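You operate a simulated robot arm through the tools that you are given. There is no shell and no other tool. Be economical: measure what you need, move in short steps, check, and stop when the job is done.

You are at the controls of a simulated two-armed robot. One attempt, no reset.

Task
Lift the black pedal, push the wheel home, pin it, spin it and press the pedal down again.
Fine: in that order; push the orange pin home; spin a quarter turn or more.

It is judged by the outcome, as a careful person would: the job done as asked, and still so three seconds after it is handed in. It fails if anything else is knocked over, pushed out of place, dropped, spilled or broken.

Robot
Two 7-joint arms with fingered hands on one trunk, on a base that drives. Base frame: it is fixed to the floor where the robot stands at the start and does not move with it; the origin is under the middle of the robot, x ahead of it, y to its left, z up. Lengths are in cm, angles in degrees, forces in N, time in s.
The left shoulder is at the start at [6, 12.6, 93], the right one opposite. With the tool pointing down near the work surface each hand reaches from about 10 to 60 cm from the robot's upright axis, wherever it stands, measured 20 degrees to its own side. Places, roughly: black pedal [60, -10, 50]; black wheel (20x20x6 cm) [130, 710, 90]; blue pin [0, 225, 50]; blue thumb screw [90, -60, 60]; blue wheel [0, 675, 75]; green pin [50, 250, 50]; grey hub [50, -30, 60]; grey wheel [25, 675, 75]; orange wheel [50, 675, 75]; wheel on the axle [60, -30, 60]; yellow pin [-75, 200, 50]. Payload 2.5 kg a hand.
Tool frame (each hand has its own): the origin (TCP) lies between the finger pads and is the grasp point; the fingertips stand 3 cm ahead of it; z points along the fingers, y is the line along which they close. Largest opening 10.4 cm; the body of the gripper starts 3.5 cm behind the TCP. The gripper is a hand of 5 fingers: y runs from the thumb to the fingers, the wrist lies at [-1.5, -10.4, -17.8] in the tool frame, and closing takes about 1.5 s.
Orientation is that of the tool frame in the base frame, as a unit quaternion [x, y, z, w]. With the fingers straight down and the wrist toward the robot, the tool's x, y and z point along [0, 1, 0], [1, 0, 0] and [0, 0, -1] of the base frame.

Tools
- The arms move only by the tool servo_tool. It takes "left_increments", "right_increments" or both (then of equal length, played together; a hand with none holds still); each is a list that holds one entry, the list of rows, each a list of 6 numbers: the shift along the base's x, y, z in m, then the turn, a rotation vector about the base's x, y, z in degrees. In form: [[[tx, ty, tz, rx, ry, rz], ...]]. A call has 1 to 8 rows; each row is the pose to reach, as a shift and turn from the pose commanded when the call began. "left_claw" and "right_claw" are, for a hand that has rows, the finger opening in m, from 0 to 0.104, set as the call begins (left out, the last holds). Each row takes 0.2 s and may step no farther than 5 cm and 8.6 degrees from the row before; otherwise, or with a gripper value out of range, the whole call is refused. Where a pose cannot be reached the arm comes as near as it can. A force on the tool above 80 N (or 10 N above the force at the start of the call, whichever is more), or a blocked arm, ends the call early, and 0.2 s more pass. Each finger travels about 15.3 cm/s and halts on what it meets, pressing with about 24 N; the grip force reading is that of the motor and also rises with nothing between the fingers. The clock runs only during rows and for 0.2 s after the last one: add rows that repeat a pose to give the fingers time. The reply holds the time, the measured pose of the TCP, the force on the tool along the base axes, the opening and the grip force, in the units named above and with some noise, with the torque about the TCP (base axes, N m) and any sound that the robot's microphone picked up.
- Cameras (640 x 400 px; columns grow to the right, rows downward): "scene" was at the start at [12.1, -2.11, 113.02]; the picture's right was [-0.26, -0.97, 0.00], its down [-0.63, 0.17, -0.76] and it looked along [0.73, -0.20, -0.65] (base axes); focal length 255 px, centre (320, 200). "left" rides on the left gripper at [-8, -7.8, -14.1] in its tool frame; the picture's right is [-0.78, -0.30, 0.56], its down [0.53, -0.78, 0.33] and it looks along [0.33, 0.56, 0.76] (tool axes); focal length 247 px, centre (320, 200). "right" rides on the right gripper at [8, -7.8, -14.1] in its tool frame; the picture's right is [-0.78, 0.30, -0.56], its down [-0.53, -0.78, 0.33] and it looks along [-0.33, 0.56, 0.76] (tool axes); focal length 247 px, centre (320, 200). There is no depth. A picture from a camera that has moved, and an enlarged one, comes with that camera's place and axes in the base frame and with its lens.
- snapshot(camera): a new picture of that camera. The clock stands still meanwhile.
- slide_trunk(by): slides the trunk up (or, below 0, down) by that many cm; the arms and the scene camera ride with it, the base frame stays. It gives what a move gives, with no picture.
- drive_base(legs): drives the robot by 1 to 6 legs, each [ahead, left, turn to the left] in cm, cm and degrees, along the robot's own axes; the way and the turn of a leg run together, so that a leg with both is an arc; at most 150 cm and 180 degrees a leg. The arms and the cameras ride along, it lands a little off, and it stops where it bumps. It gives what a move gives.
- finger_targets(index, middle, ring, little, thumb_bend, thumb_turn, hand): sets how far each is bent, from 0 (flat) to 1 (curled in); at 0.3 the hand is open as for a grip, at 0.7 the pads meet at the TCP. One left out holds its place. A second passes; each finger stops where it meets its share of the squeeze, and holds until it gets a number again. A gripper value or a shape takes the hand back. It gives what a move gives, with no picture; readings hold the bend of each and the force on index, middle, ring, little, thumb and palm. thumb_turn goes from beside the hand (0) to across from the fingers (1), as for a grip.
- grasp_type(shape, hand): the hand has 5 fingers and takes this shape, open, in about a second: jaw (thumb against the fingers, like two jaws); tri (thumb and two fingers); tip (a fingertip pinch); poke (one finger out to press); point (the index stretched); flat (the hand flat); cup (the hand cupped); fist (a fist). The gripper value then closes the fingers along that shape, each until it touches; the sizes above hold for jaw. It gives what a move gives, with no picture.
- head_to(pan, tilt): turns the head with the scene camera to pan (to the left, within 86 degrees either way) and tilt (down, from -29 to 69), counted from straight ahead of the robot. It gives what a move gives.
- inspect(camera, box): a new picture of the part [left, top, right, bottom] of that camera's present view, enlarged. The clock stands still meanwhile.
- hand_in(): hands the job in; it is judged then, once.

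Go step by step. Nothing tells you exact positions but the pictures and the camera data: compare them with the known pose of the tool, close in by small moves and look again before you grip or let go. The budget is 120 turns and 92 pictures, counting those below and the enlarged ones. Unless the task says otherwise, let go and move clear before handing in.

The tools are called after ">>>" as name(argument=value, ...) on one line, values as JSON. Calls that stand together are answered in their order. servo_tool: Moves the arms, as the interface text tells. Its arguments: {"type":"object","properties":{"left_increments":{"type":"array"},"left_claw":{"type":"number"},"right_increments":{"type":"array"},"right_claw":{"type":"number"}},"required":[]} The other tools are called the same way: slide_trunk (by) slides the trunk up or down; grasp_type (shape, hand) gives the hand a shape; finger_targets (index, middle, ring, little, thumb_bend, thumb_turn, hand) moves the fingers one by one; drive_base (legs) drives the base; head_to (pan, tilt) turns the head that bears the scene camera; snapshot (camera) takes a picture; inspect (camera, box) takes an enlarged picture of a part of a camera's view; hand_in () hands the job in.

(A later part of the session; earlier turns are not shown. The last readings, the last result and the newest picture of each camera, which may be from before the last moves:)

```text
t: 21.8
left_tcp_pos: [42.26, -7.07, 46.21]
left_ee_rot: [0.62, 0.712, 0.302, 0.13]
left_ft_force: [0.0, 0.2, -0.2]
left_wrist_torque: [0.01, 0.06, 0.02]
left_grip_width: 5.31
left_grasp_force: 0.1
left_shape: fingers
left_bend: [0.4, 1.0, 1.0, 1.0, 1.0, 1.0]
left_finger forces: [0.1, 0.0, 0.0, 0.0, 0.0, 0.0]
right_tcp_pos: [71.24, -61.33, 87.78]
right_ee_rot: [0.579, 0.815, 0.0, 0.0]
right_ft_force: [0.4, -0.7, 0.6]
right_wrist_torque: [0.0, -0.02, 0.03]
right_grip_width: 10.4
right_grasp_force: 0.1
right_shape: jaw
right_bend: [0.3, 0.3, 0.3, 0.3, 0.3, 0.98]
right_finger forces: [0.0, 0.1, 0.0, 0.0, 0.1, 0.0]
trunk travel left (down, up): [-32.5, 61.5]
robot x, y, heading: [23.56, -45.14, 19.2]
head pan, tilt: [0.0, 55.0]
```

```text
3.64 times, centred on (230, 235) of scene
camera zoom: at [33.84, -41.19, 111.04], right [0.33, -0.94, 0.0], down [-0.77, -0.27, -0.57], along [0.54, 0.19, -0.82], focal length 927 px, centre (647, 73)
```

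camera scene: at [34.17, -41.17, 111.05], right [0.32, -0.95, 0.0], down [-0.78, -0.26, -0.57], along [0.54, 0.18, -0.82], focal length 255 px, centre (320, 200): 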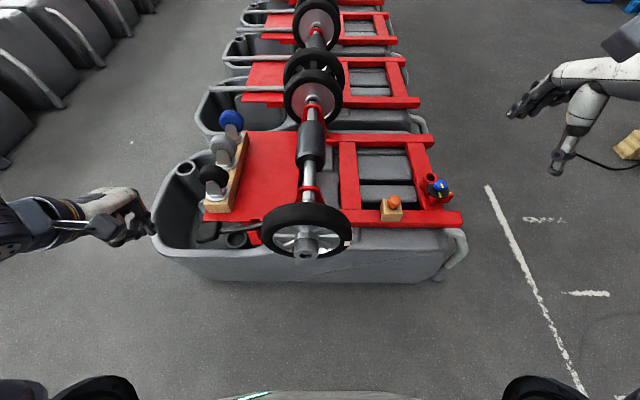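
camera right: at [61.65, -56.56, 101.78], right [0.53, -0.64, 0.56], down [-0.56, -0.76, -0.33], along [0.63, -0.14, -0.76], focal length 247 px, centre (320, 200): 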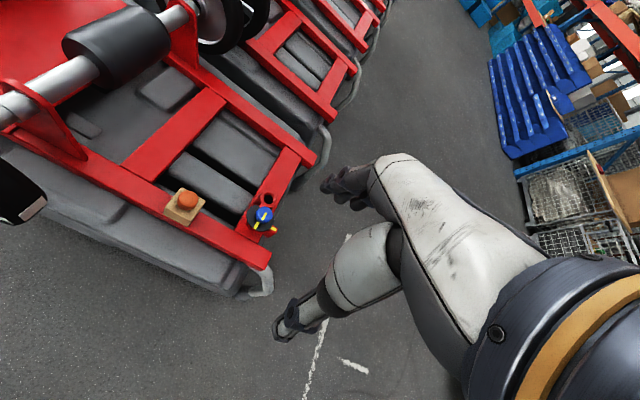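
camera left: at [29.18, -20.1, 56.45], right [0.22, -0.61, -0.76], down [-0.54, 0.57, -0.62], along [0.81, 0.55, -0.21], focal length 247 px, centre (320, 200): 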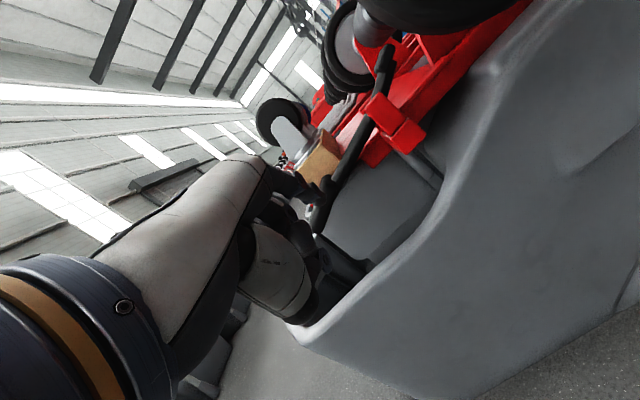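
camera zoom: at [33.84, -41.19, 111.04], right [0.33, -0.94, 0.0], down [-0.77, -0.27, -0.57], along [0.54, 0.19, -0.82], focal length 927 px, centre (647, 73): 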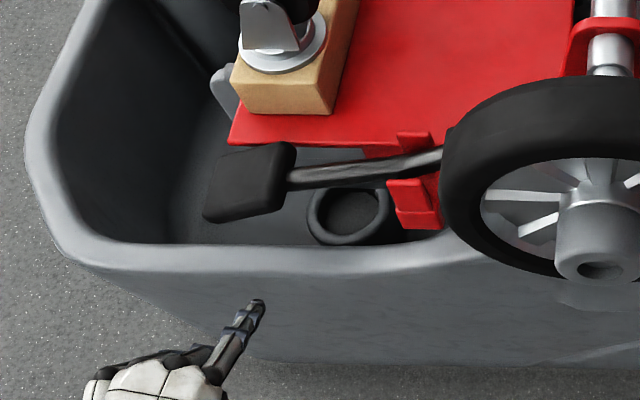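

The tip is near [48.3,-6.3,46.2], between rim height and the pad's underside. I slide it forward 9 cm.

>>> servo_tool(left_increments=[[[0.025, 0.008, 0, 0, 0, 0], [0.045, 0.015, 0, 0, 0, 0], [0.06, 0.02, 0, 0, 0, 0], [0.072, 0.024, 0, 0, 0, 0], [0.082, 0.028, 0, 0, 0, 0]]])

>>> inspect(camera="left", box=[240, 80, 460, 280])

>>> inspect(camera="scene", box=[150, 180, 310, 290])

```text
t: 23.0
left_tcp_pos: [50.29, -4.28, 45.98]
left_ee_rot: [0.621, 0.713, 0.298, 0.128]
left_ft_force: [-11.4, -6.7, -4.3]
left_wrist_torque: [0.21, -0.22, -0.27]
left_grip_width: 4.96
left_grasp_force: 5.2
left_shape: fingers
left_bend: [0.46, 1.0, 1.0, 1.0, 1.0, 1.0]
left_finger forces: [11.5, 0.1, 0.0, 0.1, 0.0, 0.1]
right_tcp_pos: [71.14, -61.38, 87.74]
right_ee_rot: [0.579, 0.815, 0.0, 0.0]
right_ft_force: [-0.3, 0.2, 0.0]
right_wrist_torque: [0.0, -0.03, 0.05]
right_grip_width: 10.37
right_grasp_force: 0.0
right_shape: jaw
right_bend: [0.3, 0.3, 0.3, 0.3, 0.3, 0.98]
right_finger forces: [0.1, 0.1, 0.0, 0.1, 0.0, 0.0]
trunk travel left (down, up): [-32.5, 61.5]
robot x, y, heading: [23.25, -44.63, 19.2]
head pan, tilt: [0.0, 55.0]
```

```text
2.00 times, centred on (350, 180) of left
camera zoom: at [37.76, -16.09, 51.06], right [0.22, -0.61, -0.76], down [-0.55, 0.57, -0.62], along [0.81, 0.55, -0.21], focal length 494 px, centre (260, 240)
```

zoom: 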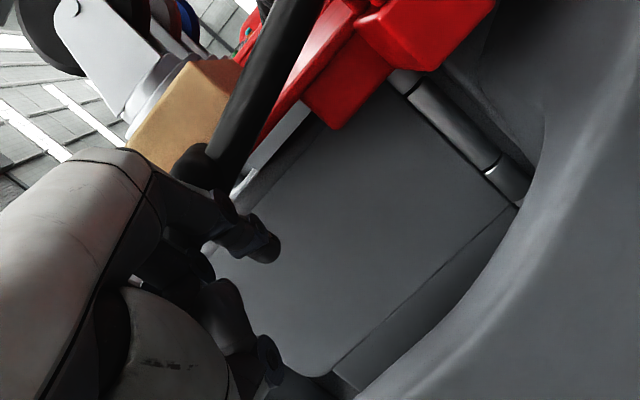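

```text
3.64 times, centred on (230, 235) of scene
camera zoom: at [33.81, -41.19, 111.03], right [0.33, -0.94, 0.0], down [-0.77, -0.27, -0.57], along [0.54, 0.19, -0.82], focal length 927 px, centre (647, 73)
```

zoom: 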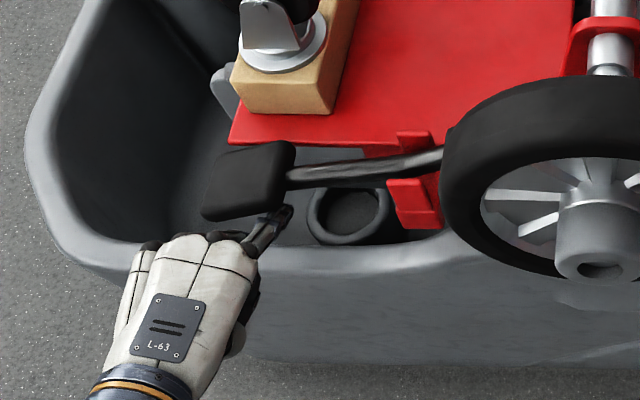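

The index is bearing on the pad's near edge from beneath. I lift gently and watch whether the pad follows.

>>> servo_tool(left_increments=[[[0, 0, 0.008, 0, 0, 0], [0, 0, 0.016, 0, 0, 0], [0, 0, 0.024, 0, 0, 0], [0, 0, 0.03, 0, 0, 0]]])

>>> inspect(camera="scene", box=[150, 180, 310, 290])

>>> inspect(camera="left", box=[240, 80, 460, 280])

```text
t: 24.0
left_tcp_pos: [50.55, -4.31, 49.26]
left_ee_rot: [0.621, 0.712, 0.301, 0.131]
left_ft_force: [0.1, 0.3, 0.0]
left_wrist_torque: [-0.02, 0.0, 0.03]
left_grip_width: 5.32
left_grasp_force: 0.2
left_shape: fingers
left_bend: [0.4, 1.0, 1.0, 1.0, 1.0, 1.0]
left_finger forces: [0.3, 0.0, 0.0, 0.1, 0.0, 0.0]
right_tcp_pos: [71.24, -61.26, 87.77]
right_ee_rot: [0.58, 0.815, 0.001, 0.0]
right_ft_force: [-0.1, 0.6, -0.3]
right_wrist_torque: [-0.03, 0.01, -0.04]
right_grip_width: 10.37
right_grasp_force: 0.0
right_shape: jaw
right_bend: [0.3, 0.3, 0.3, 0.3, 0.3, 0.98]
right_finger forces: [0.0, 0.0, 0.0, 0.0, 0.0, 0.2]
trunk travel left (down, up): [-32.5, 61.5]
robot x, y, heading: [23.19, -45.18, 19.4]
head pan, tilt: [0.0, 55.0]
```

```text
3.64 times, centred on (230, 235) of scene
camera zoom: at [33.84, -41.19, 111.04], right [0.33, -0.94, 0.0], down [-0.77, -0.27, -0.57], along [0.54, 0.19, -0.82], focal length 927 px, centre (647, 73)
```

zoom: 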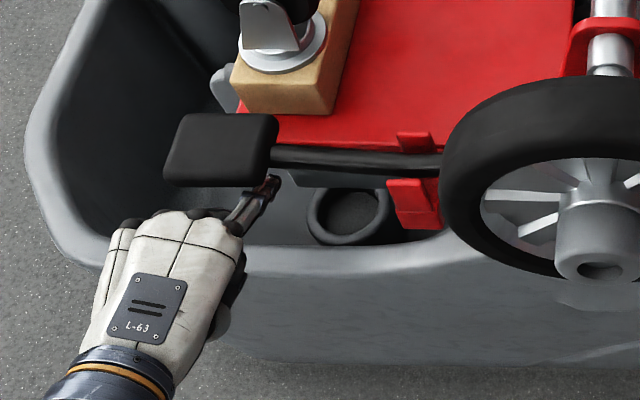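

```text
2.00 times, centred on (350, 180) of left
camera zoom: at [37.91, -16.13, 54.19], right [0.23, -0.61, -0.76], down [-0.54, 0.57, -0.62], along [0.81, 0.55, -0.21], focal length 494 px, centre (260, 240)
```

zoom: 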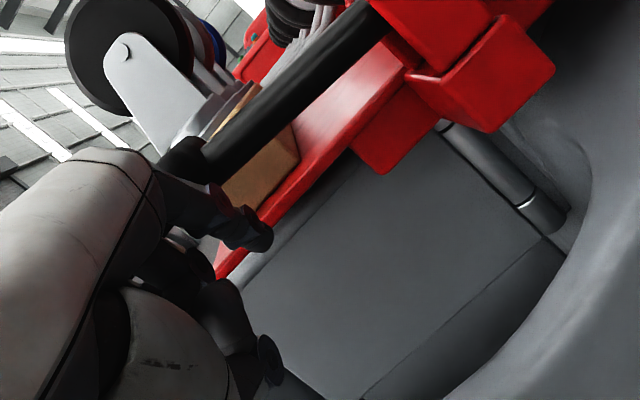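

The pedal has swung up and no load remains on the finger, so it seems to stay by itself. I raise a little more to reach its upper stop, then withdraw and check.

>>> servo_tool(left_increments=[[[0, 0, 0.01, 0, 0, 0], [0, 0, 0.02, 0, 0, 0], [0, 0, 0.03, 0, 0, 0], [0, 0, 0.04, 0, 0, 0]]])

>>> inspect(camera="scene", box=[150, 160, 370, 300])

```text
t: 25.0
left_tcp_pos: [50.37, -4.23, 53.29]
left_ee_rot: [0.62, 0.713, 0.301, 0.13]
left_ft_force: [-8.1, -4.2, -9.1]
left_wrist_torque: [0.04, 0.26, -0.16]
left_grip_width: 3.62
left_grasp_force: 5.3
left_shape: fingers
left_bend: [0.69, 1.0, 1.0, 1.0, 1.0, 1.0]
left_finger forces: [10.8, 0.0, 0.0, 0.0, 0.0, 0.0]
right_tcp_pos: [71.25, -61.36, 87.7]
right_ee_rot: [0.579, 0.815, 0.001, 0.0]
right_ft_force: [-0.7, 0.6, -0.1]
right_wrist_torque: [-0.04, 0.0, 0.0]
right_grip_width: 10.38
right_grasp_force: 0.1
right_shape: jaw
right_bend: [0.3, 0.3, 0.3, 0.3, 0.3, 0.98]
right_finger forces: [0.0, 0.0, 0.0, 0.1, 0.0, 0.0]
trunk travel left (down, up): [-32.5, 61.5]
robot x, y, heading: [23.28, -45.38, 19.0]
head pan, tilt: [0.0, 55.0]
```

```text
2.86 times, centred on (260, 230) of scene
camera zoom: at [33.85, -41.16, 111.04], right [0.33, -0.94, 0.0], down [-0.77, -0.27, -0.57], along [0.54, 0.19, -0.82], focal length 728 px, centre (491, 114)
```

zoom: 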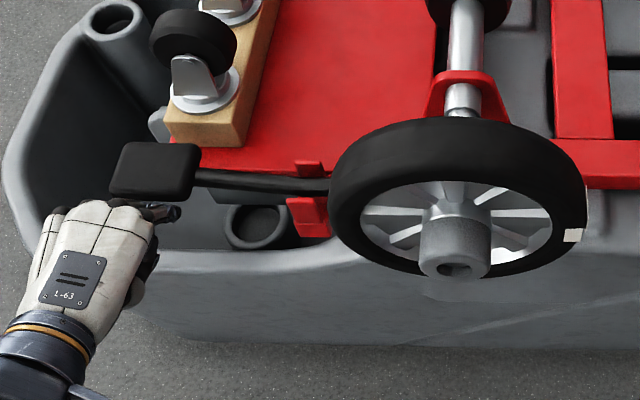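

The pedal is at its upper stop (the finger is yielding at 11 N). I withdraw the left hand back and to the left, clear of the cart.

>>> servo_tool(left_increments=[[[-0.005, 0, -0.015, 0, 0, 0], [-0.04, -0.013, -0.015, 0, 0, 0], [-0.085, -0.028, -0.01, 0, 0, 0], [-0.1, -0.01, 0.03, 0, 0, 0], [-0.1, 0.02, 0.07, 0, 0, 0], [-0.1, 0.04, 0.11, 0, 0, 0]]])

>>> inspect(camera="scene", box=[170, 160, 390, 300])

>>> snapshot(camera="left")

```text
t: 26.4
left_tcp_pos: [39.91, -0.24, 64.48]
left_ee_rot: [0.62, 0.713, 0.301, 0.13]
left_ft_force: [-0.7, -0.4, -0.6]
left_wrist_torque: [-0.02, 0.01, -0.03]
left_grip_width: 5.31
left_grasp_force: 0.2
left_shape: fingers
left_bend: [0.4, 1.0, 1.0, 1.0, 1.0, 1.0]
left_finger forces: [0.1, 0.1, 0.1, 0.1, 0.0, 0.0]
right_tcp_pos: [71.24, -61.35, 87.76]
right_ee_rot: [0.579, 0.815, 0.0, 0.0]
right_ft_force: [0.8, 0.6, -0.2]
right_wrist_torque: [-0.01, 0.0, 0.02]
right_grip_width: 10.37
right_grasp_force: 0.0
right_shape: jaw
right_bend: [0.3, 0.3, 0.3, 0.3, 0.3, 0.98]
right_finger forces: [0.0, 0.0, 0.1, 0.1, 0.0, 0.1]
trunk travel left (down, up): [-32.5, 61.5]
robot x, y, heading: [23.15, -44.77, 19.2]
head pan, tilt: [0.0, 55.0]
```

```text
2.86 times, centred on (280, 230) of scene
camera zoom: at [33.84, -41.19, 111.04], right [0.33, -0.94, 0.0], down [-0.77, -0.27, -0.57], along [0.54, 0.19, -0.82], focal length 728 px, centre (434, 114)
```

zoom: 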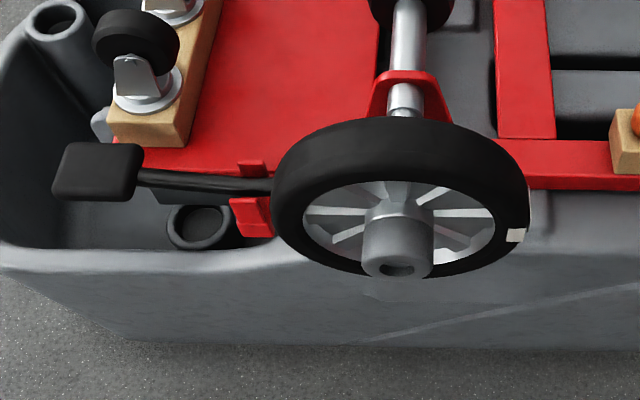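

```text
51 pictures are left
camera left: at [27.44, -12.03, 69.39], right [0.23, -0.61, -0.76], down [-0.54, 0.57, -0.62], along [0.81, 0.55, -0.21], focal length 247 px, centre (320, 200)
```

left: 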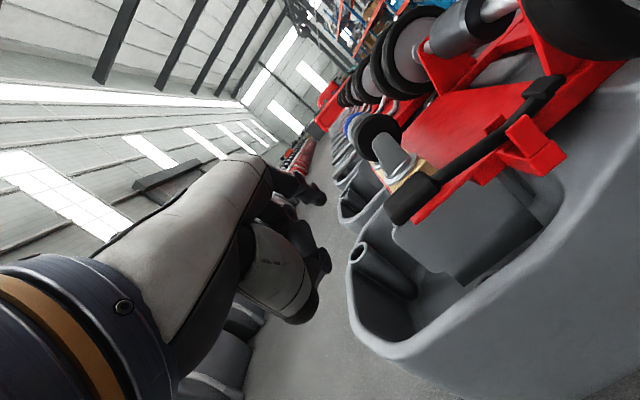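

The pedal stays up. Next, the wheel: I inspect the hub, step the base back and left so the right arm can push straight along the axle, and make a fist.

>>> inspect(camera="scene", box=[280, 200, 350, 265])

>>> drive_base(legs=[[-10, 8, 0]])

>>> grasp_type(hand="right", shape="fist")

>>> servo_tool(right_increments=[[[-0.04, -0.005, 0, 2.4, -7.1, 0], [-0.085, -0.01, -0.02, 4.8, -14.2, 0], [-0.13, -0.015, -0.05, 7.2, -21.3, 0], [-0.16, -0.015, -0.08, 9.6, -28.4, 0], [-0.175, -0.0, -0.12, 12, -35.5, 0], [-0.175, 0.0, -0.16, 14.4, -42.6, 0]]])

>>> snapshot(camera="scene")

```text
6.15 times, centred on (315, 232) of scene
camera zoom: at [33.84, -41.19, 111.04], right [0.33, -0.94, 0.0], down [-0.77, -0.27, -0.57], along [0.54, 0.19, -0.82], focal length 1569 px, centre (351, 0)
```

zoom: 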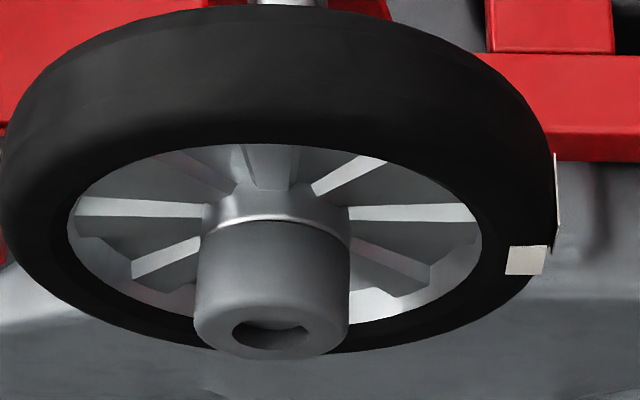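

```text
t: 27.7
left_tcp_pos: [27.83, 4.12, 64.43]
left_ee_rot: [0.619, 0.713, 0.303, 0.129]
left_ft_force: [-0.1, -0.4, -0.1]
left_wrist_torque: [0.01, 0.01, 0.02]
left_grip_width: 5.3
left_grasp_force: 0.0
left_shape: fingers
left_bend: [0.4, 1.0, 1.0, 1.0, 1.0, 1.0]
left_finger forces: [0.1, 0.1, 0.1, 0.1, 0.1, 0.0]
right_tcp_pos: [59.24, -56.84, 87.64]
right_ee_rot: [0.58, 0.815, 0.0, 0.0]
right_ft_force: [0.1, -0.2, 0.2]
right_wrist_torque: [-0.01, 0.0, 0.01]
right_grip_width: 10.37
right_grasp_force: 0.0
right_shape: jaw
right_bend: [0.3, 0.3, 0.3, 0.3, 0.3, 0.98]
right_finger forces: [0.1, 0.1, 0.0, 0.0, 0.0, 0.0]
trunk travel left (down, up): [-32.5, 61.5]
robot x, y, heading: [11.04, -40.54, 19.1]
head pan, tilt: [0.0, 55.0]
```

```text
t: 28.6
left_tcp_pos: [27.67, 4.08, 64.31]
left_ee_rot: [0.62, 0.712, 0.302, 0.13]
left_ft_force: [-0.4, -0.4, 0.4]
left_wrist_torque: [0.02, -0.01, 0.01]
left_grip_width: 5.32
left_grasp_force: 0.1
left_shape: fingers
left_bend: [0.4, 1.0, 1.0, 1.0, 1.0, 1.0]
left_finger forces: [0.0, 0.1, 0.0, 0.0, 0.1, 0.0]
right_tcp_pos: [59.28, -56.75, 87.79]
right_ee_rot: [0.579, 0.815, 0.001, 0.0]
right_ft_force: [-0.9, 0.4, 0.1]
right_wrist_torque: [0.01, -0.01, -0.05]
right_grip_width: 0.0
right_grasp_force: 0.1
right_shape: fist
right_bend: [1.0, 1.0, 1.0, 1.0, 0.86, 0.85]
right_finger forces: [0.1, 0.0, 0.1, 0.0, 0.0, 0.1]
trunk travel left (down, up): [-32.5, 61.5]
robot x, y, heading: [11.16, -40.67, 19.1]
head pan, tilt: [0.0, 55.0]
```

```text
refused: row 3 steps farther than a row can; nothing moved
```

```text
49 pictures are left
camera scene: at [21.73, -36.72, 111.04], right [0.33, -0.94, 0.0], down [-0.77, -0.27, -0.57], along [0.54, 0.19, -0.82], focal length 255 px, centre (320, 200)
```

scene: 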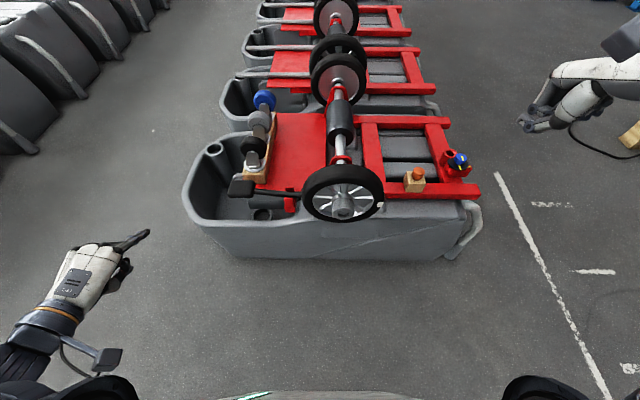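

The fist is formed and the base stepped back. I move the fist in a straight line to a staging point in front of the hub, tilting it 55° so that the wrist comes behind the push.

>>> servo_tool(right_increments=[[[-0.019, 0.0265, -0.034, 2.2, -6.5, 0], [-0.038, 0.053, -0.068, 4.5, -13, 0], [-0.057, 0.08, -0.101, 6.7, -19.5, 0], [-0.076, 0.107, -0.135, 8.9, -26, 0], [-0.095, 0.133, -0.169, 11.2, -32.5, 0], [-0.114, 0.16, -0.202, 13.4, -39, 0], [-0.133, 0.187, -0.236, 15.7, -45.5, 0], [-0.153, 0.214, -0.268, 17.9, -52, 0]]])

>>> snapshot(camera="scene")

>>> snapshot(camera="right")

```text
t: 30.4
left_tcp_pos: [27.89, 4.17, 64.32]
left_ee_rot: [0.62, 0.712, 0.302, 0.13]
left_ft_force: [-0.1, -0.3, -1.1]
left_wrist_torque: [0.0, 0.03, 0.0]
left_grip_width: 5.3
left_grasp_force: 0.1
left_shape: fingers
left_bend: [0.4, 1.0, 1.0, 1.0, 1.0, 1.0]
left_finger forces: [0.1, 0.0, 0.0, 0.1, 0.1, 0.1]
right_tcp_pos: [54.06, -37.04, 73.81]
right_ee_rot: [0.397, 0.874, 0.278, 0.036]
right_ft_force: [1.0, -0.6, 0.7]
right_wrist_torque: [0.01, -0.01, 0.0]
right_grip_width: 9.59
right_grasp_force: 0.0
right_shape: fist
right_bend: [1.0, 1.0, 1.0, 1.0, 0.86, 0.85]
right_finger forces: [0.0, 0.0, 0.1, 0.0, 0.1, 0.1]
right hand out of reach, approached as far as the arm can: row 2, 3, 4, 5, 6, 7, 8
trunk travel left (down, up): [-32.5, 61.5]
robot x, y, heading: [11.08, -40.27, 19.2]
head pan, tilt: [0.0, 55.0]
```

```text
48 pictures are left
camera scene: at [21.76, -36.73, 111.03], right [0.33, -0.94, 0.0], down [-0.77, -0.27, -0.57], along [0.54, 0.19, -0.82], focal length 255 px, centre (320, 200)
```

scene: 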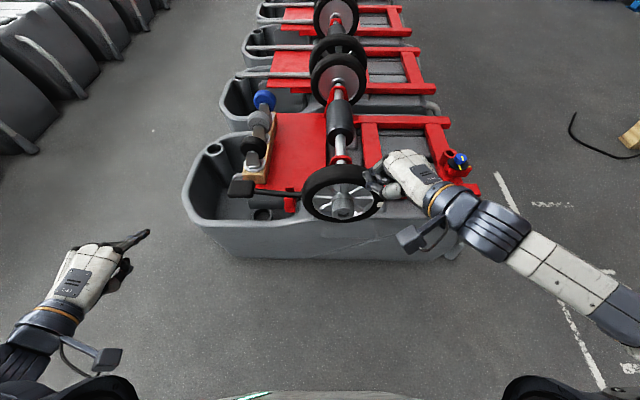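

```text
47 pictures are left
camera right: at [39.41, -42.04, 82.84], right [0.57, -0.65, 0.5], down [-0.07, -0.64, -0.77], along [0.82, 0.4, -0.41], focal length 247 px, centre (320, 200)
```

right: 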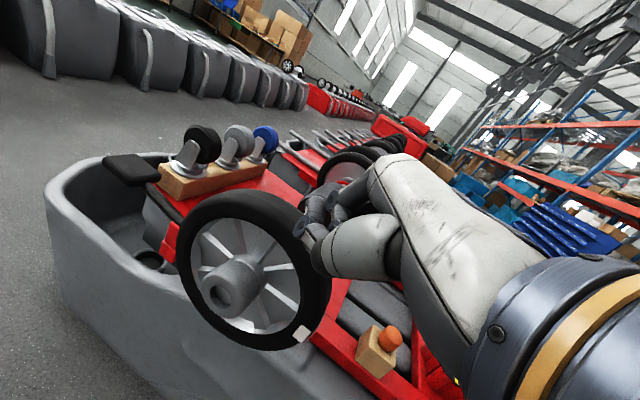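

The arm couldn't take that tilt up there and the fist drifted near the wheel without load. I retrace the same path back first.

>>> servo_tool(right_increments=[[[0.02, -0.027, 0.032, -2.2, 6.5, 0], [0.039, -0.054, 0.066, -4.5, 13, 0], [0.058, -0.081, 0.1, -6.7, 19.5, 0], [0.077, -0.107, 0.133, -9, 26, 0], [0.096, -0.134, 0.167, -11.2, 32.5, 0], [0.115, -0.161, 0.2, -13.4, 39, 0], [0.134, -0.187, 0.234, -15.7, 45.5, 0], [0.153, -0.214, 0.268, -17.9, 52, 0]]])

>>> snapshot(camera="scene")

```text
t: 32.2
left_tcp_pos: [27.93, 4.15, 64.38]
left_ee_rot: [0.619, 0.713, 0.303, 0.129]
left_ft_force: [-0.3, -0.4, 0.1]
left_wrist_torque: [0.0, -0.01, 0.01]
left_grip_width: 5.33
left_grasp_force: 0.0
left_shape: fingers
left_bend: [0.4, 1.0, 1.0, 1.0, 1.0, 1.0]
left_finger forces: [0.0, 0.1, 0.0, 0.0, 0.0, 0.0]
right_tcp_pos: [63.35, -56.03, 98.54]
right_ee_rot: [0.469, 0.832, -0.057, -0.29]
right_ft_force: [0.0, 0.1, -1.0]
right_wrist_torque: [-0.01, -0.01, -0.01]
right_grip_width: 9.6
right_grasp_force: 0.0
right_shape: fist
right_bend: [1.0, 1.0, 1.0, 1.0, 0.86, 0.85]
right_finger forces: [0.0, 0.0, 0.0, 0.0, 0.0, 0.0]
right hand out of reach, approached as far as the arm can: row 7, 8
trunk travel left (down, up): [-32.5, 61.5]
robot x, y, heading: [10.89, -40.44, 19.3]
head pan, tilt: [0.0, 55.0]
```

```text
46 pictures are left
camera scene: at [21.73, -36.73, 111.04], right [0.33, -0.94, 0.0], down [-0.77, -0.27, -0.57], along [0.54, 0.19, -0.82], focal length 255 px, centre (320, 200)
```

scene: 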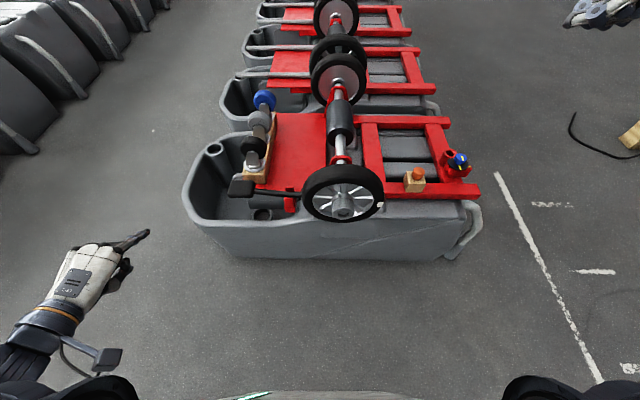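

The fist is free, high and to the right, but turned. I restore the straight-down orientation and return to the earlier right-hand start pose.

>>> servo_tool(right_increments=[[[-0.008, -0.002, -0.021, -2.8, -6.3, -2.3], [-0.016, -0.004, -0.042, -5.7, -12.6, -4.7], [-0.024, -0.005, -0.063, -8.5, -18.9, -7], [-0.032, -0.006, -0.085, -11.4, -25.1, -9.4], [-0.04, -0.008, -0.107, -14.2, -31.4, -11.7]]])

```text
t: 33.4
left_tcp_pos: [27.9, 4.31, 64.32]
left_ee_rot: [0.62, 0.713, 0.302, 0.129]
left_ft_force: [-0.3, 0.3, -0.4]
left_wrist_torque: [0.02, 0.01, -0.01]
left_grip_width: 5.32
left_grasp_force: 0.1
left_shape: fingers
left_bend: [0.4, 1.0, 1.0, 1.0, 1.0, 1.0]
left_finger forces: [0.1, 0.0, 0.0, 0.0, 0.0, 0.0]
right_tcp_pos: [59.81, -56.8, 87.88]
right_ee_rot: [0.58, 0.814, -0.001, 0.0]
right_ft_force: [0.6, -0.1, -0.5]
right_wrist_torque: [-0.04, 0.02, 0.02]
right_grip_width: 9.6
right_grasp_force: 0.0
right_shape: fist
right_bend: [1.0, 1.0, 1.0, 1.0, 0.86, 0.85]
right_finger forces: [0.0, 0.0, 0.0, 0.0, 0.0, 0.0]
trunk travel left (down, up): [-32.5, 61.5]
robot x, y, heading: [11.62, -40.54, 19.3]
head pan, tilt: [0.0, 55.0]
```

Restored. Now I bring the fist, pointing straight down, to in front of the hub: first level, then down.

>>> servo_tool(right_increments=[[[-0.023, 0.037, -0.013, 0, 0, 0], [-0.046, 0.073, -0.026, 0, 0, 0], [-0.07, 0.11, -0.04, 0, 0, 0], [-0.093, 0.147, -0.053, 0, 0, 0], [-0.116, 0.183, -0.066, 0, 0, 0], [-0.139, 0.22, -0.08, 0, 0, 0]]])

>>> servo_tool(right_increments=[[[0, 0, -0.045, 0, 0, 0], [0, 0, -0.09, 0, 0, 0], [0, 0, -0.135, 0, 0, 0], [0, 0, -0.18, 0, 0, 0], [0, 0, -0.22, 0, 0, 0], [0, 0, -0.245, 0, 0, 0]]])

>>> snapshot(camera="scene")

>>> snapshot(camera="right")

```text
t: 34.8
left_tcp_pos: [27.96, 4.19, 64.44]
left_ee_rot: [0.62, 0.712, 0.302, 0.13]
left_ft_force: [0.4, -1.0, -0.1]
left_wrist_torque: [-0.01, 0.0, -0.01]
left_grip_width: 5.3
left_grasp_force: 0.0
left_shape: fingers
left_bend: [0.4, 1.0, 1.0, 1.0, 1.0, 1.0]
left_finger forces: [0.1, 0.1, 0.1, 0.0, 0.1, 0.0]
right_tcp_pos: [45.82, -34.58, 79.87]
right_ee_rot: [0.58, 0.815, -0.001, 0.001]
right_ft_force: [0.6, 0.6, 0.0]
right_wrist_torque: [-0.01, 0.02, -0.02]
right_grip_width: 9.59
right_grasp_force: 0.1
right_shape: fist
right_bend: [1.0, 1.0, 1.0, 1.0, 0.86, 0.85]
right_finger forces: [0.0, 0.0, 0.1, 0.0, 0.1, 0.1]
trunk travel left (down, up): [-32.5, 61.5]
robot x, y, heading: [10.84, -40.37, 19.0]
head pan, tilt: [0.0, 55.0]
```

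```text
t: 36.2
left_tcp_pos: [27.87, 4.25, 64.34]
left_ee_rot: [0.62, 0.713, 0.302, 0.129]
left_ft_force: [-0.9, -0.1, 0.4]
left_wrist_torque: [0.0, 0.0, 0.03]
left_grip_width: 5.29
left_grasp_force: 0.1
left_shape: fingers
left_bend: [0.4, 1.0, 1.0, 1.0, 1.0, 1.0]
left_finger forces: [0.0, 0.0, 0.1, 0.1, 0.0, 0.0]
right_tcp_pos: [46.06, -34.58, 55.2]
right_ee_rot: [0.58, 0.815, 0.0, 0.001]
right_ft_force: [0.6, 0.6, -0.8]
right_wrist_torque: [0.02, 0.03, 0.03]
right_grip_width: 9.56
right_grasp_force: 0.1
right_shape: fist
right_bend: [1.0, 1.0, 1.0, 1.0, 0.86, 0.85]
right_finger forces: [0.0, 0.0, 0.1, 0.1, 0.1, 0.1]
trunk travel left (down, up): [-32.5, 61.5]
robot x, y, heading: [11.12, -40.36, 19.2]
head pan, tilt: [0.0, 55.0]
```

```text
45 pictures are left
camera scene: at [21.73, -36.73, 111.04], right [0.33, -0.94, 0.0], down [-0.77, -0.27, -0.57], along [0.54, 0.19, -0.82], focal length 255 px, centre (320, 200)
```

scene: 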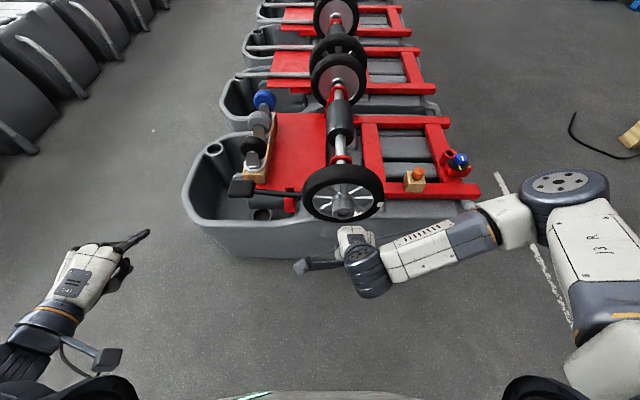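

```text
44 pictures are left
camera right: at [36.29, -29.58, 69.28], right [0.53, -0.64, 0.56], down [-0.56, -0.76, -0.33], along [0.63, -0.13, -0.76], focal length 247 px, centre (320, 200)
```

right: 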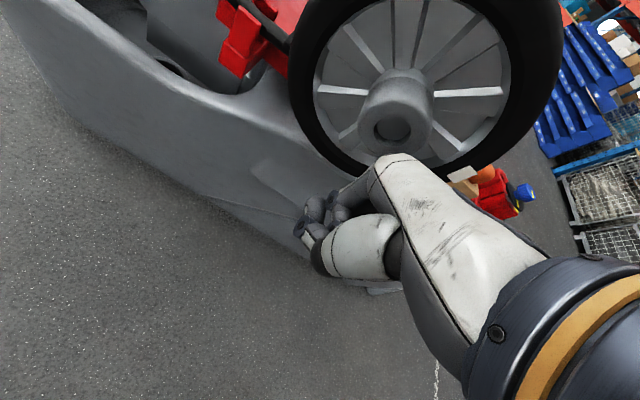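

The fist is in front of the hub with its knuckles near z 62, slightly above hub height (59.5). I lower 3 cm and push forward along the axle.

>>> servo_tool(right_increments=[[[0, 0, -0.03, 0, 0, 0], [0.019, 0.0065, -0.03, 0, 0, 0], [0.038, 0.013, -0.03, 0, 0, 0], [0.052, 0.018, -0.03, 0, 0, 0], [0.066, 0.0225, -0.03, 0, 0, 0], [0.076, 0.026, -0.03, 0, 0, 0]]])

>>> inspect(camera="scene", box=[260, 140, 420, 260])

>>> inspect(camera="right", box=[240, 0, 560, 250])

```text
t: 37.6
left_tcp_pos: [27.82, 4.14, 64.4]
left_ee_rot: [0.621, 0.712, 0.302, 0.129]
left_ft_force: [1.1, -0.8, -0.8]
left_wrist_torque: [0.02, -0.01, 0.03]
left_grip_width: 5.3
left_grasp_force: 0.1
left_shape: fingers
left_bend: [0.4, 1.0, 1.0, 1.0, 1.0, 1.0]
left_finger forces: [0.0, 0.0, 0.0, 0.0, 0.0, 0.0]
right_tcp_pos: [52.17, -32.8, 51.11]
right_ee_rot: [0.577, 0.816, -0.021, -0.009]
right_ft_force: [-39.3, -17.8, -39.2]
right_wrist_torque: [0.76, -2.25, 0.29]
right_grip_width: 9.59
right_grasp_force: 0.0
right_shape: fist
right_bend: [1.0, 1.0, 1.0, 1.0, 0.86, 0.85]
right_finger forces: [0.0, 0.1, 0.0, 0.0, 0.0, 58.9]
trunk travel left (down, up): [-32.5, 61.5]
robot x, y, heading: [11.53, -40.35, 19.0]
head pan, tilt: [0.0, 55.0]
```

```text
3.33 times, centred on (340, 200) of scene
camera zoom: at [21.75, -36.78, 110.98], right [0.33, -0.94, 0.0], down [-0.77, -0.27, -0.57], along [0.54, 0.19, -0.82], focal length 850 px, centre (253, 200)
```

zoom: 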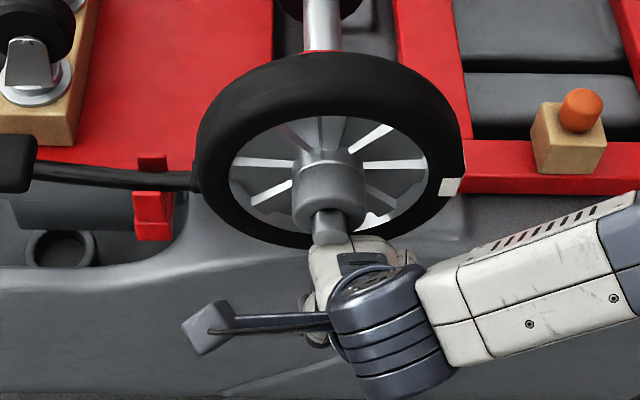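

```text
1.60 times, centred on (400, 125) of right
camera zoom: at [42.89, -27.59, 65.42], right [0.56, -0.62, 0.55], down [-0.57, -0.77, -0.29], along [0.61, -0.15, -0.78], focal length 395 px, centre (192, 320)
```

zoom: 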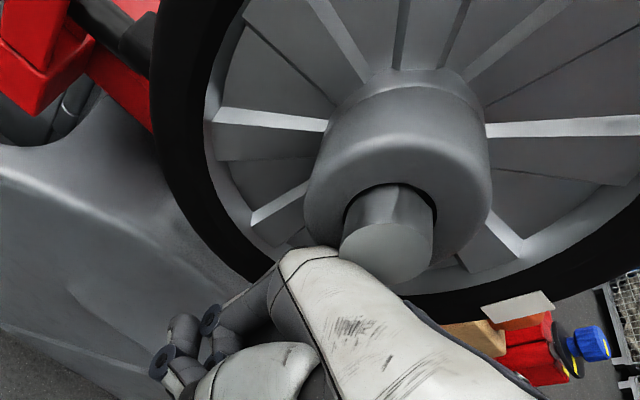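

The wheel slid in and the axle end now sticks out through the hub; my hand is now pressing at 59 N. I back off a little and look whether it is home.

>>> servo_tool(right_increments=[[[-0.02, -0.007, 0, 0, 0, 0], [-0.05, -0.017, 0, 0, 0, 0], [-0.09, -0.03, 0, 0, 0, 0]]])

>>> inspect(camera="scene", box=[290, 140, 390, 230])

>>> inspect(camera="right", box=[260, 0, 580, 250])

```text
t: 38.4
left_tcp_pos: [27.94, 4.25, 64.31]
left_ee_rot: [0.62, 0.713, 0.302, 0.129]
left_ft_force: [0.0, 0.5, 0.3]
left_wrist_torque: [0.06, -0.02, -0.01]
left_grip_width: 5.31
left_grasp_force: 0.0
left_shape: fingers
left_bend: [0.4, 1.0, 1.0, 1.0, 1.0, 1.0]
left_finger forces: [0.0, 0.0, 0.0, 0.1, 0.1, 0.0]
right_tcp_pos: [44.68, -35.05, 52.53]
right_ee_rot: [0.58, 0.815, 0.001, 0.001]
right_ft_force: [-0.5, 0.3, -0.6]
right_wrist_torque: [0.03, -0.01, 0.0]
right_grip_width: 9.58
right_grasp_force: 0.0
right_shape: fist
right_bend: [1.0, 1.0, 1.0, 1.0, 0.86, 0.85]
right_finger forces: [0.0, 0.0, 0.0, 0.1, 0.0, 0.0]
trunk travel left (down, up): [-32.5, 61.5]
robot x, y, heading: [11.39, -40.41, 19.5]
head pan, tilt: [0.0, 55.0]
```

```text
4.44 times, centred on (340, 185) of scene
camera zoom: at [21.76, -36.72, 111.07], right [0.33, -0.94, 0.0], down [-0.77, -0.27, -0.57], along [0.54, 0.19, -0.82], focal length 1133 px, centre (231, 267)
```

zoom: 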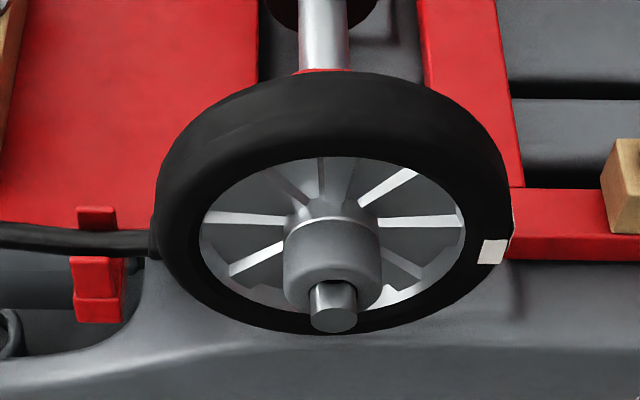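

```text
1.60 times, centred on (420, 125) of right
camera zoom: at [34.84, -30.04, 66.59], right [0.53, -0.64, 0.56], down [-0.56, -0.76, -0.34], along [0.64, -0.13, -0.76], focal length 395 px, centre (160, 320)
```

zoom: 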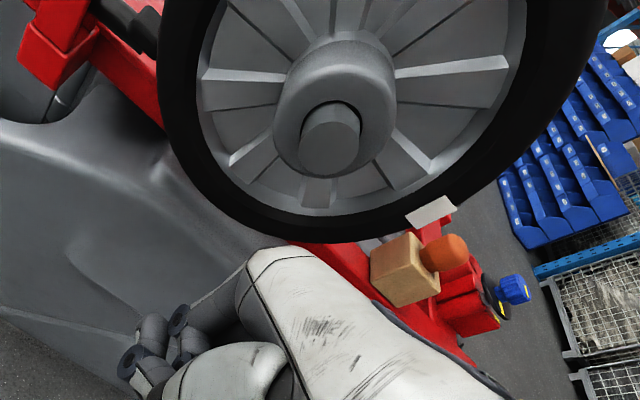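

The hub slid about 2 cm past the axle end, but there may be more travel (a dark slot shows at the hub edge). I'll push next on the tyre's right side with the fist, clear of the axle end.

>>> servo_tool(right_increments=[[[0.015, -0.045, 0.01, 0, 0, 0], [0.03, -0.087, 0.01, 0, 0, 0], [0.07, -0.073, 0.01, 0, 0, 0], [0.11, -0.06, 0.01, 0, 0, 0], [0.13, -0.053, 0.01, 0, 0, 0], [0.145, -0.048, 0.01, 0, 0, 0], [0.158, -0.044, 0.01, 0, 0, 0], [0.168, -0.0405, 0.01, 0, 0, 0]]])

>>> inspect(camera="scene", box=[280, 140, 420, 240])

```text
t: 40.2
left_tcp_pos: [27.73, 4.23, 64.52]
left_ee_rot: [0.62, 0.712, 0.302, 0.129]
left_ft_force: [-1.2, 0.3, -0.1]
left_wrist_torque: [-0.01, -0.02, 0.03]
left_grip_width: 5.29
left_grasp_force: 0.0
left_shape: fingers
left_bend: [0.4, 1.0, 1.0, 1.0, 1.0, 1.0]
left_finger forces: [0.0, 0.1, 0.1, 0.0, 0.0, 0.0]
right_tcp_pos: [60.3, -39.51, 52.63]
right_ee_rot: [0.576, 0.818, -0.012, -0.006]
right_ft_force: [-57.5, -26.3, 0.6]
right_wrist_torque: [1.62, -3.37, 0.46]
right_grip_width: 0.0
right_grasp_force: 0.1
right_shape: fist
right_bend: [1.0, 1.0, 1.0, 1.0, 0.86, 0.85]
right_finger forces: [59.8, 4.1, 0.0, 0.1, 0.0, 0.1]
right hand out of reach, approached as far as the arm can: row 1, 2, 3
trunk travel left (down, up): [-32.5, 61.5]
robot x, y, heading: [11.14, -40.17, 18.9]
head pan, tilt: [0.0, 55.0]
```

```text
4.00 times, centred on (350, 190) of scene
camera zoom: at [21.42, -36.88, 111.08], right [0.33, -0.94, 0.0], down [-0.77, -0.27, -0.58], along [0.54, 0.19, -0.82], focal length 1020 px, centre (200, 240)
```

zoom: 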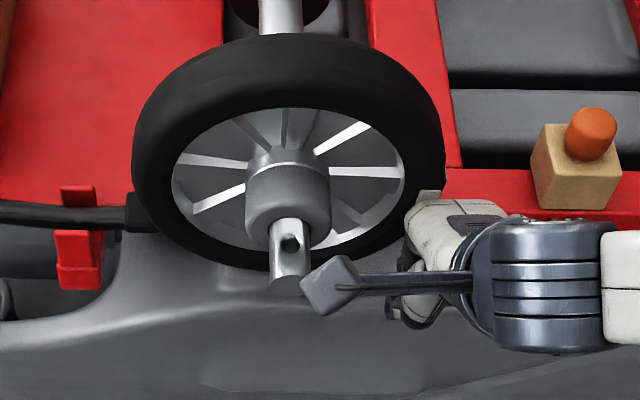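

The wheel went further and a pin hole on top of the axle is now exposed just in front of the hub. I push a bit more to confirm it is against its stop.

>>> servo_tool(right_increments=[[[0.007, 0.0024, 0, 0, 0, 0], [0.014, 0.0048, 0, 0, 0, 0]]])

>>> inspect(camera="scene", box=[280, 140, 420, 240])

```text
t: 40.6
left_tcp_pos: [27.71, 4.12, 64.35]
left_ee_rot: [0.621, 0.712, 0.301, 0.13]
left_ft_force: [0.0, 0.8, -0.1]
left_wrist_torque: [-0.01, 0.01, 0.01]
left_grip_width: 5.3
left_grasp_force: 0.1
left_shape: fingers
left_bend: [0.4, 1.0, 1.0, 1.0, 1.0, 1.0]
left_finger forces: [0.0, 0.0, 0.1, 0.0, 0.1, 0.1]
right_tcp_pos: [60.11, -39.54, 52.07]
right_ee_rot: [0.574, 0.819, -0.021, -0.013]
right_ft_force: [-6.5, -1.9, 0.5]
right_wrist_torque: [0.19, -0.34, 0.02]
right_grip_width: 0.0
right_grasp_force: 0.1
right_shape: fist
right_bend: [1.0, 1.0, 1.0, 1.0, 0.86, 0.85]
right_finger forces: [6.0, 2.3, 0.1, 0.1, 0.0, 0.0]
trunk travel left (down, up): [-32.5, 61.5]
robot x, y, heading: [11.08, -40.34, 18.9]
head pan, tilt: [0.0, 55.0]
stopped in row 1 (right hand): the force on the tool passed its limit at 86 N (the readings are from after the stop); the commanded pose is now the measured one
```

```text
4.00 times, centred on (350, 190) of scene
camera zoom: at [21.64, -36.77, 111.04], right [0.33, -0.94, 0.0], down [-0.77, -0.27, -0.57], along [0.54, 0.19, -0.82], focal length 1020 px, centre (200, 240)
```

zoom: 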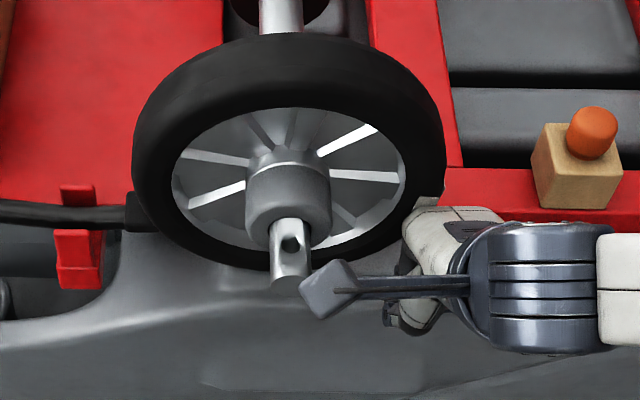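

The push met a hard stop at 86 N with no further movement, so the wheel is home with the pin hole open. I retract the right hand, open it and drive towards the pin's side.

>>> servo_tool(right_increments=[[[-0.04, -0.014, 0, 0, 0, 0], [-0.085, -0.029, 0, 0, 0, 0], [-0.095, -0.05, 0.04, 0, 0, 0], [-0.095, -0.06, 0.09, 0, 0, 0], [-0.095, -0.08, 0.135, 0.5, 1.2, 1], [-0.08, -0.11, 0.17, 1, 2.5, 1], [-0.06, -0.14, 0.2, 1, 2.5, 1]]])

>>> grasp_type(hand="right", shape="tri")

>>> drive_base(legs=[[10, -13, 0]])

>>> snapshot(camera="scene")

>>> snapshot(camera="right")

```text
refused: row 4 steps farther than a row can; nothing moved
```

```text
t: 41.5
left_tcp_pos: [27.8, 4.22, 64.39]
left_ee_rot: [0.62, 0.712, 0.302, 0.13]
left_ft_force: [0.1, 0.1, 0.5]
left_wrist_torque: [0.01, -0.03, 0.02]
left_grip_width: 5.31
left_grasp_force: 0.1
left_shape: fingers
left_bend: [0.4, 1.0, 1.0, 1.0, 1.0, 1.0]
left_finger forces: [0.0, 0.0, 0.0, 0.1, 0.0, 0.2]
right_tcp_pos: [59.59, -39.54, 51.75]
right_ee_rot: [0.574, 0.819, -0.023, -0.016]
right_ft_force: [-33.7, -12.1, -0.7]
right_wrist_torque: [0.34, -0.92, 0.41]
right_grip_width: 10.27
right_grasp_force: 0.0
right_shape: tri
right_bend: [0.44, 0.3, 0.99, 0.99, 0.3, 0.97]
right_finger forces: [34.9, 0.1, 0.1, 0.1, 0.1, 0.1]
trunk travel left (down, up): [-32.5, 61.5]
robot x, y, heading: [11.33, -40.98, 19.0]
head pan, tilt: [0.0, 55.0]
```

```text
t: 42.4
left_tcp_pos: [29.93, 2.76, 64.38]
left_ee_rot: [0.62, 0.712, 0.302, 0.13]
left_ft_force: [-0.7, -0.6, 0.2]
left_wrist_torque: [0.02, 0.02, -0.03]
left_grip_width: 5.31
left_grasp_force: 0.1
left_shape: fingers
left_bend: [0.4, 1.0, 1.0, 1.0, 1.0, 1.0]
left_finger forces: [0.0, 0.0, 0.0, 0.0, 0.0, 0.0]
right_tcp_pos: [59.37, -39.69, 51.07]
right_ee_rot: [0.55, 0.834, -0.031, -0.039]
right_ft_force: [-8.3, -3.0, -0.5]
right_wrist_torque: [0.14, -0.27, 0.14]
right_grip_width: 10.24
right_grasp_force: 0.0
right_shape: tri
right_bend: [0.33, 0.3, 0.99, 0.99, 0.3, 0.98]
right_finger forces: [8.8, 0.0, 0.0, 0.1, 0.1, 0.0]
trunk travel left (down, up): [-32.5, 61.5]
robot x, y, heading: [13.23, -42.07, 19.1]
head pan, tilt: [0.0, 55.0]
stopped in leg 1: the force on the tool passed its limit at 94 N (the readings are from after the stop); the commanded pose is now the measured one
```

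```text
37 pictures are left
camera scene: at [23.78, -38.25, 111.04], right [0.33, -0.94, 0.0], down [-0.77, -0.27, -0.57], along [0.54, 0.19, -0.82], focal length 255 px, centre (320, 200)
```

scene: 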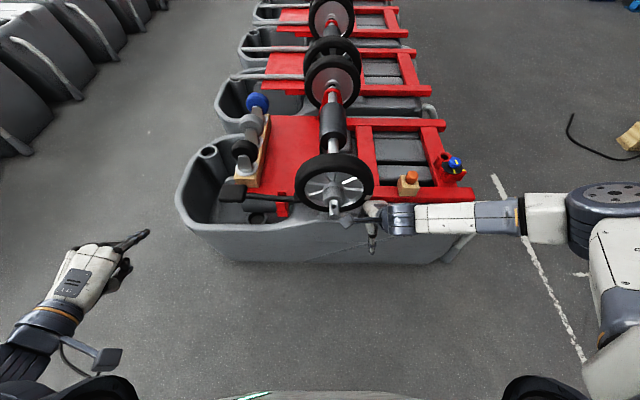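

```text
36 pictures are left
camera right: at [50.62, -35.35, 66.05], right [0.63, -0.59, 0.5], down [-0.53, -0.8, -0.27], along [0.56, -0.1, -0.82], focal length 247 px, centre (320, 200)
```

right: 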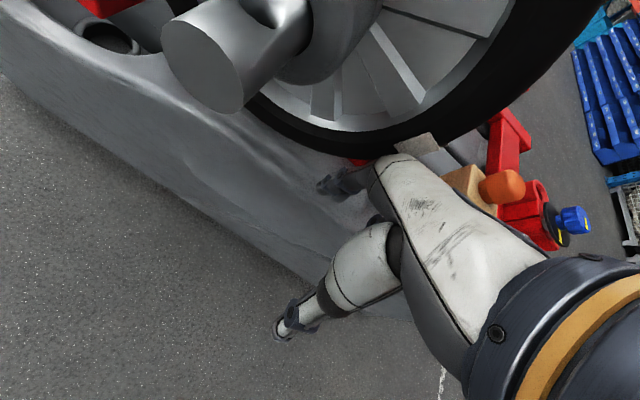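

My retract had been refused, so the drive only leaned the hand on the wheel and stopped; the scene is unchanged. I now retract the hand properly, back and then up.

>>> servo_tool(right_increments=[[[-0.035, -0.012, 0, 0, 0, 0], [-0.075, -0.026, 0, 0, 0, 0], [-0.085, -0.045, 0.035, 0, 0, 0], [-0.085, -0.055, 0.08, 0, 0, 0], [-0.085, -0.065, 0.125, 0, 0, 0], [-0.075, -0.085, 0.165, 0, 0, 0], [-0.06, -0.11, 0.2, 0, 0, 0], [-0.04, -0.13, 0.23, 0, 0, 0]]])

```text
t: 44.2
left_tcp_pos: [29.87, 2.73, 64.41]
left_ee_rot: [0.62, 0.712, 0.302, 0.13]
left_ft_force: [0.0, 0.0, 0.5]
left_wrist_torque: [0.01, -0.05, -0.01]
left_grip_width: 5.3
left_grasp_force: 0.0
left_shape: fingers
left_bend: [0.4, 1.0, 1.0, 1.0, 1.0, 1.0]
left_finger forces: [0.0, 0.0, 0.1, 0.0, 0.0, 0.1]
right_tcp_pos: [55.62, -52.59, 74.09]
right_ee_rot: [0.55, 0.834, -0.03, -0.038]
right_ft_force: [0.1, 0.5, 0.5]
right_wrist_torque: [-0.03, 0.03, 0.01]
right_grip_width: 10.4
right_grasp_force: 0.1
right_shape: tri
right_bend: [0.3, 0.3, 0.99, 0.99, 0.3, 0.98]
right_finger forces: [0.0, 0.0, 0.0, 0.0, 0.0, 0.0]
right hand out of reach, approached as far as the arm can: row 2
trunk travel left (down, up): [-32.5, 61.5]
robot x, y, heading: [12.76, -42.06, 19.4]
head pan, tilt: [0.0, 55.0]
```

Clear of the wheel now. I drive ahead and right towards the pin and level the hand.

>>> drive_base(legs=[[8, -11, 0]])

>>> servo_tool(right_increments=[[[0, 0, 0.02, 0.3, -5.5, -4.1]]])

>>> snapshot(camera="scene")

>>> snapshot(camera="right")

```text
t: 45.5
left_tcp_pos: [41.04, -5.0, 64.36]
left_ee_rot: [0.621, 0.712, 0.301, 0.13]
left_ft_force: [-0.1, -0.2, 0.3]
left_wrist_torque: [0.01, -0.01, -0.01]
left_grip_width: 5.3
left_grasp_force: 0.1
left_shape: fingers
left_bend: [0.4, 1.0, 1.0, 1.0, 1.0, 1.0]
left_finger forces: [0.0, 0.0, 0.1, 0.1, 0.0, 0.0]
right_tcp_pos: [66.78, -60.47, 74.04]
right_ee_rot: [0.552, 0.832, -0.029, -0.037]
right_ft_force: [1.3, 0.7, 0.3]
right_wrist_torque: [0.04, 0.04, -0.02]
right_grip_width: 10.4
right_grasp_force: 0.0
right_shape: tri
right_bend: [0.3, 0.3, 0.99, 0.99, 0.3, 0.98]
right_finger forces: [0.1, 0.0, 0.0, 0.1, 0.0, 0.1]
trunk travel left (down, up): [-32.5, 61.5]
robot x, y, heading: [24.13, -49.95, 19.1]
head pan, tilt: [0.0, 55.0]
```

```text
t: 45.9
left_tcp_pos: [41.21, -5.05, 64.36]
left_ee_rot: [0.622, 0.711, 0.301, 0.131]
left_ft_force: [-0.2, 0.0, -0.5]
left_wrist_torque: [-0.04, -0.02, -0.01]
left_grip_width: 5.3
left_grasp_force: 0.1
left_shape: fingers
left_bend: [0.4, 1.0, 1.0, 1.0, 1.0, 1.0]
left_finger forces: [0.1, 0.0, 0.1, 0.0, 0.1, 0.1]
right_tcp_pos: [66.81, -60.32, 76.18]
right_ee_rot: [0.583, 0.812, 0.002, 0.001]
right_ft_force: [0.1, 0.3, 0.2]
right_wrist_torque: [-0.03, 0.01, -0.01]
right_grip_width: 10.39
right_grasp_force: 0.0
right_shape: tri
right_bend: [0.3, 0.3, 0.99, 0.99, 0.3, 0.98]
right_finger forces: [0.0, 0.1, 0.0, 0.0, 0.1, 0.1]
trunk travel left (down, up): [-32.5, 61.5]
robot x, y, heading: [24.32, -49.89, 19.3]
head pan, tilt: [0.0, 55.0]
```

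```text
35 pictures are left
camera scene: at [34.95, -45.99, 111.04], right [0.33, -0.95, 0.0], down [-0.77, -0.27, -0.57], along [0.54, 0.19, -0.82], focal length 255 px, centre (320, 200)
```

scene: 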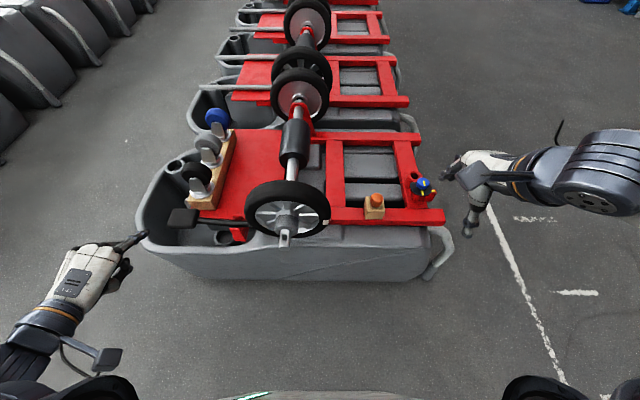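

```text
34 pictures are left
camera right: at [56.96, -55.46, 90.17], right [0.53, -0.64, 0.56], down [-0.56, -0.76, -0.34], along [0.64, -0.14, -0.76], focal length 247 px, centre (320, 200)
```

right: 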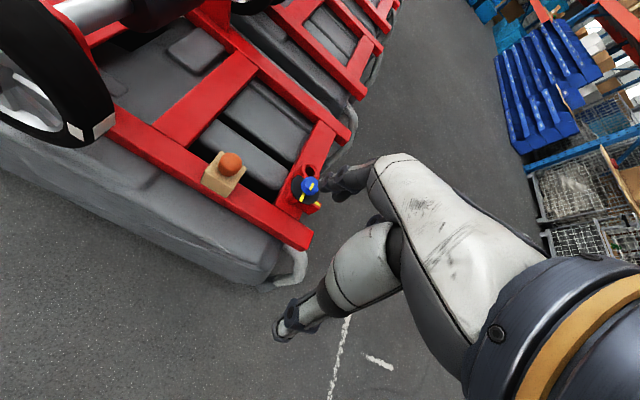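

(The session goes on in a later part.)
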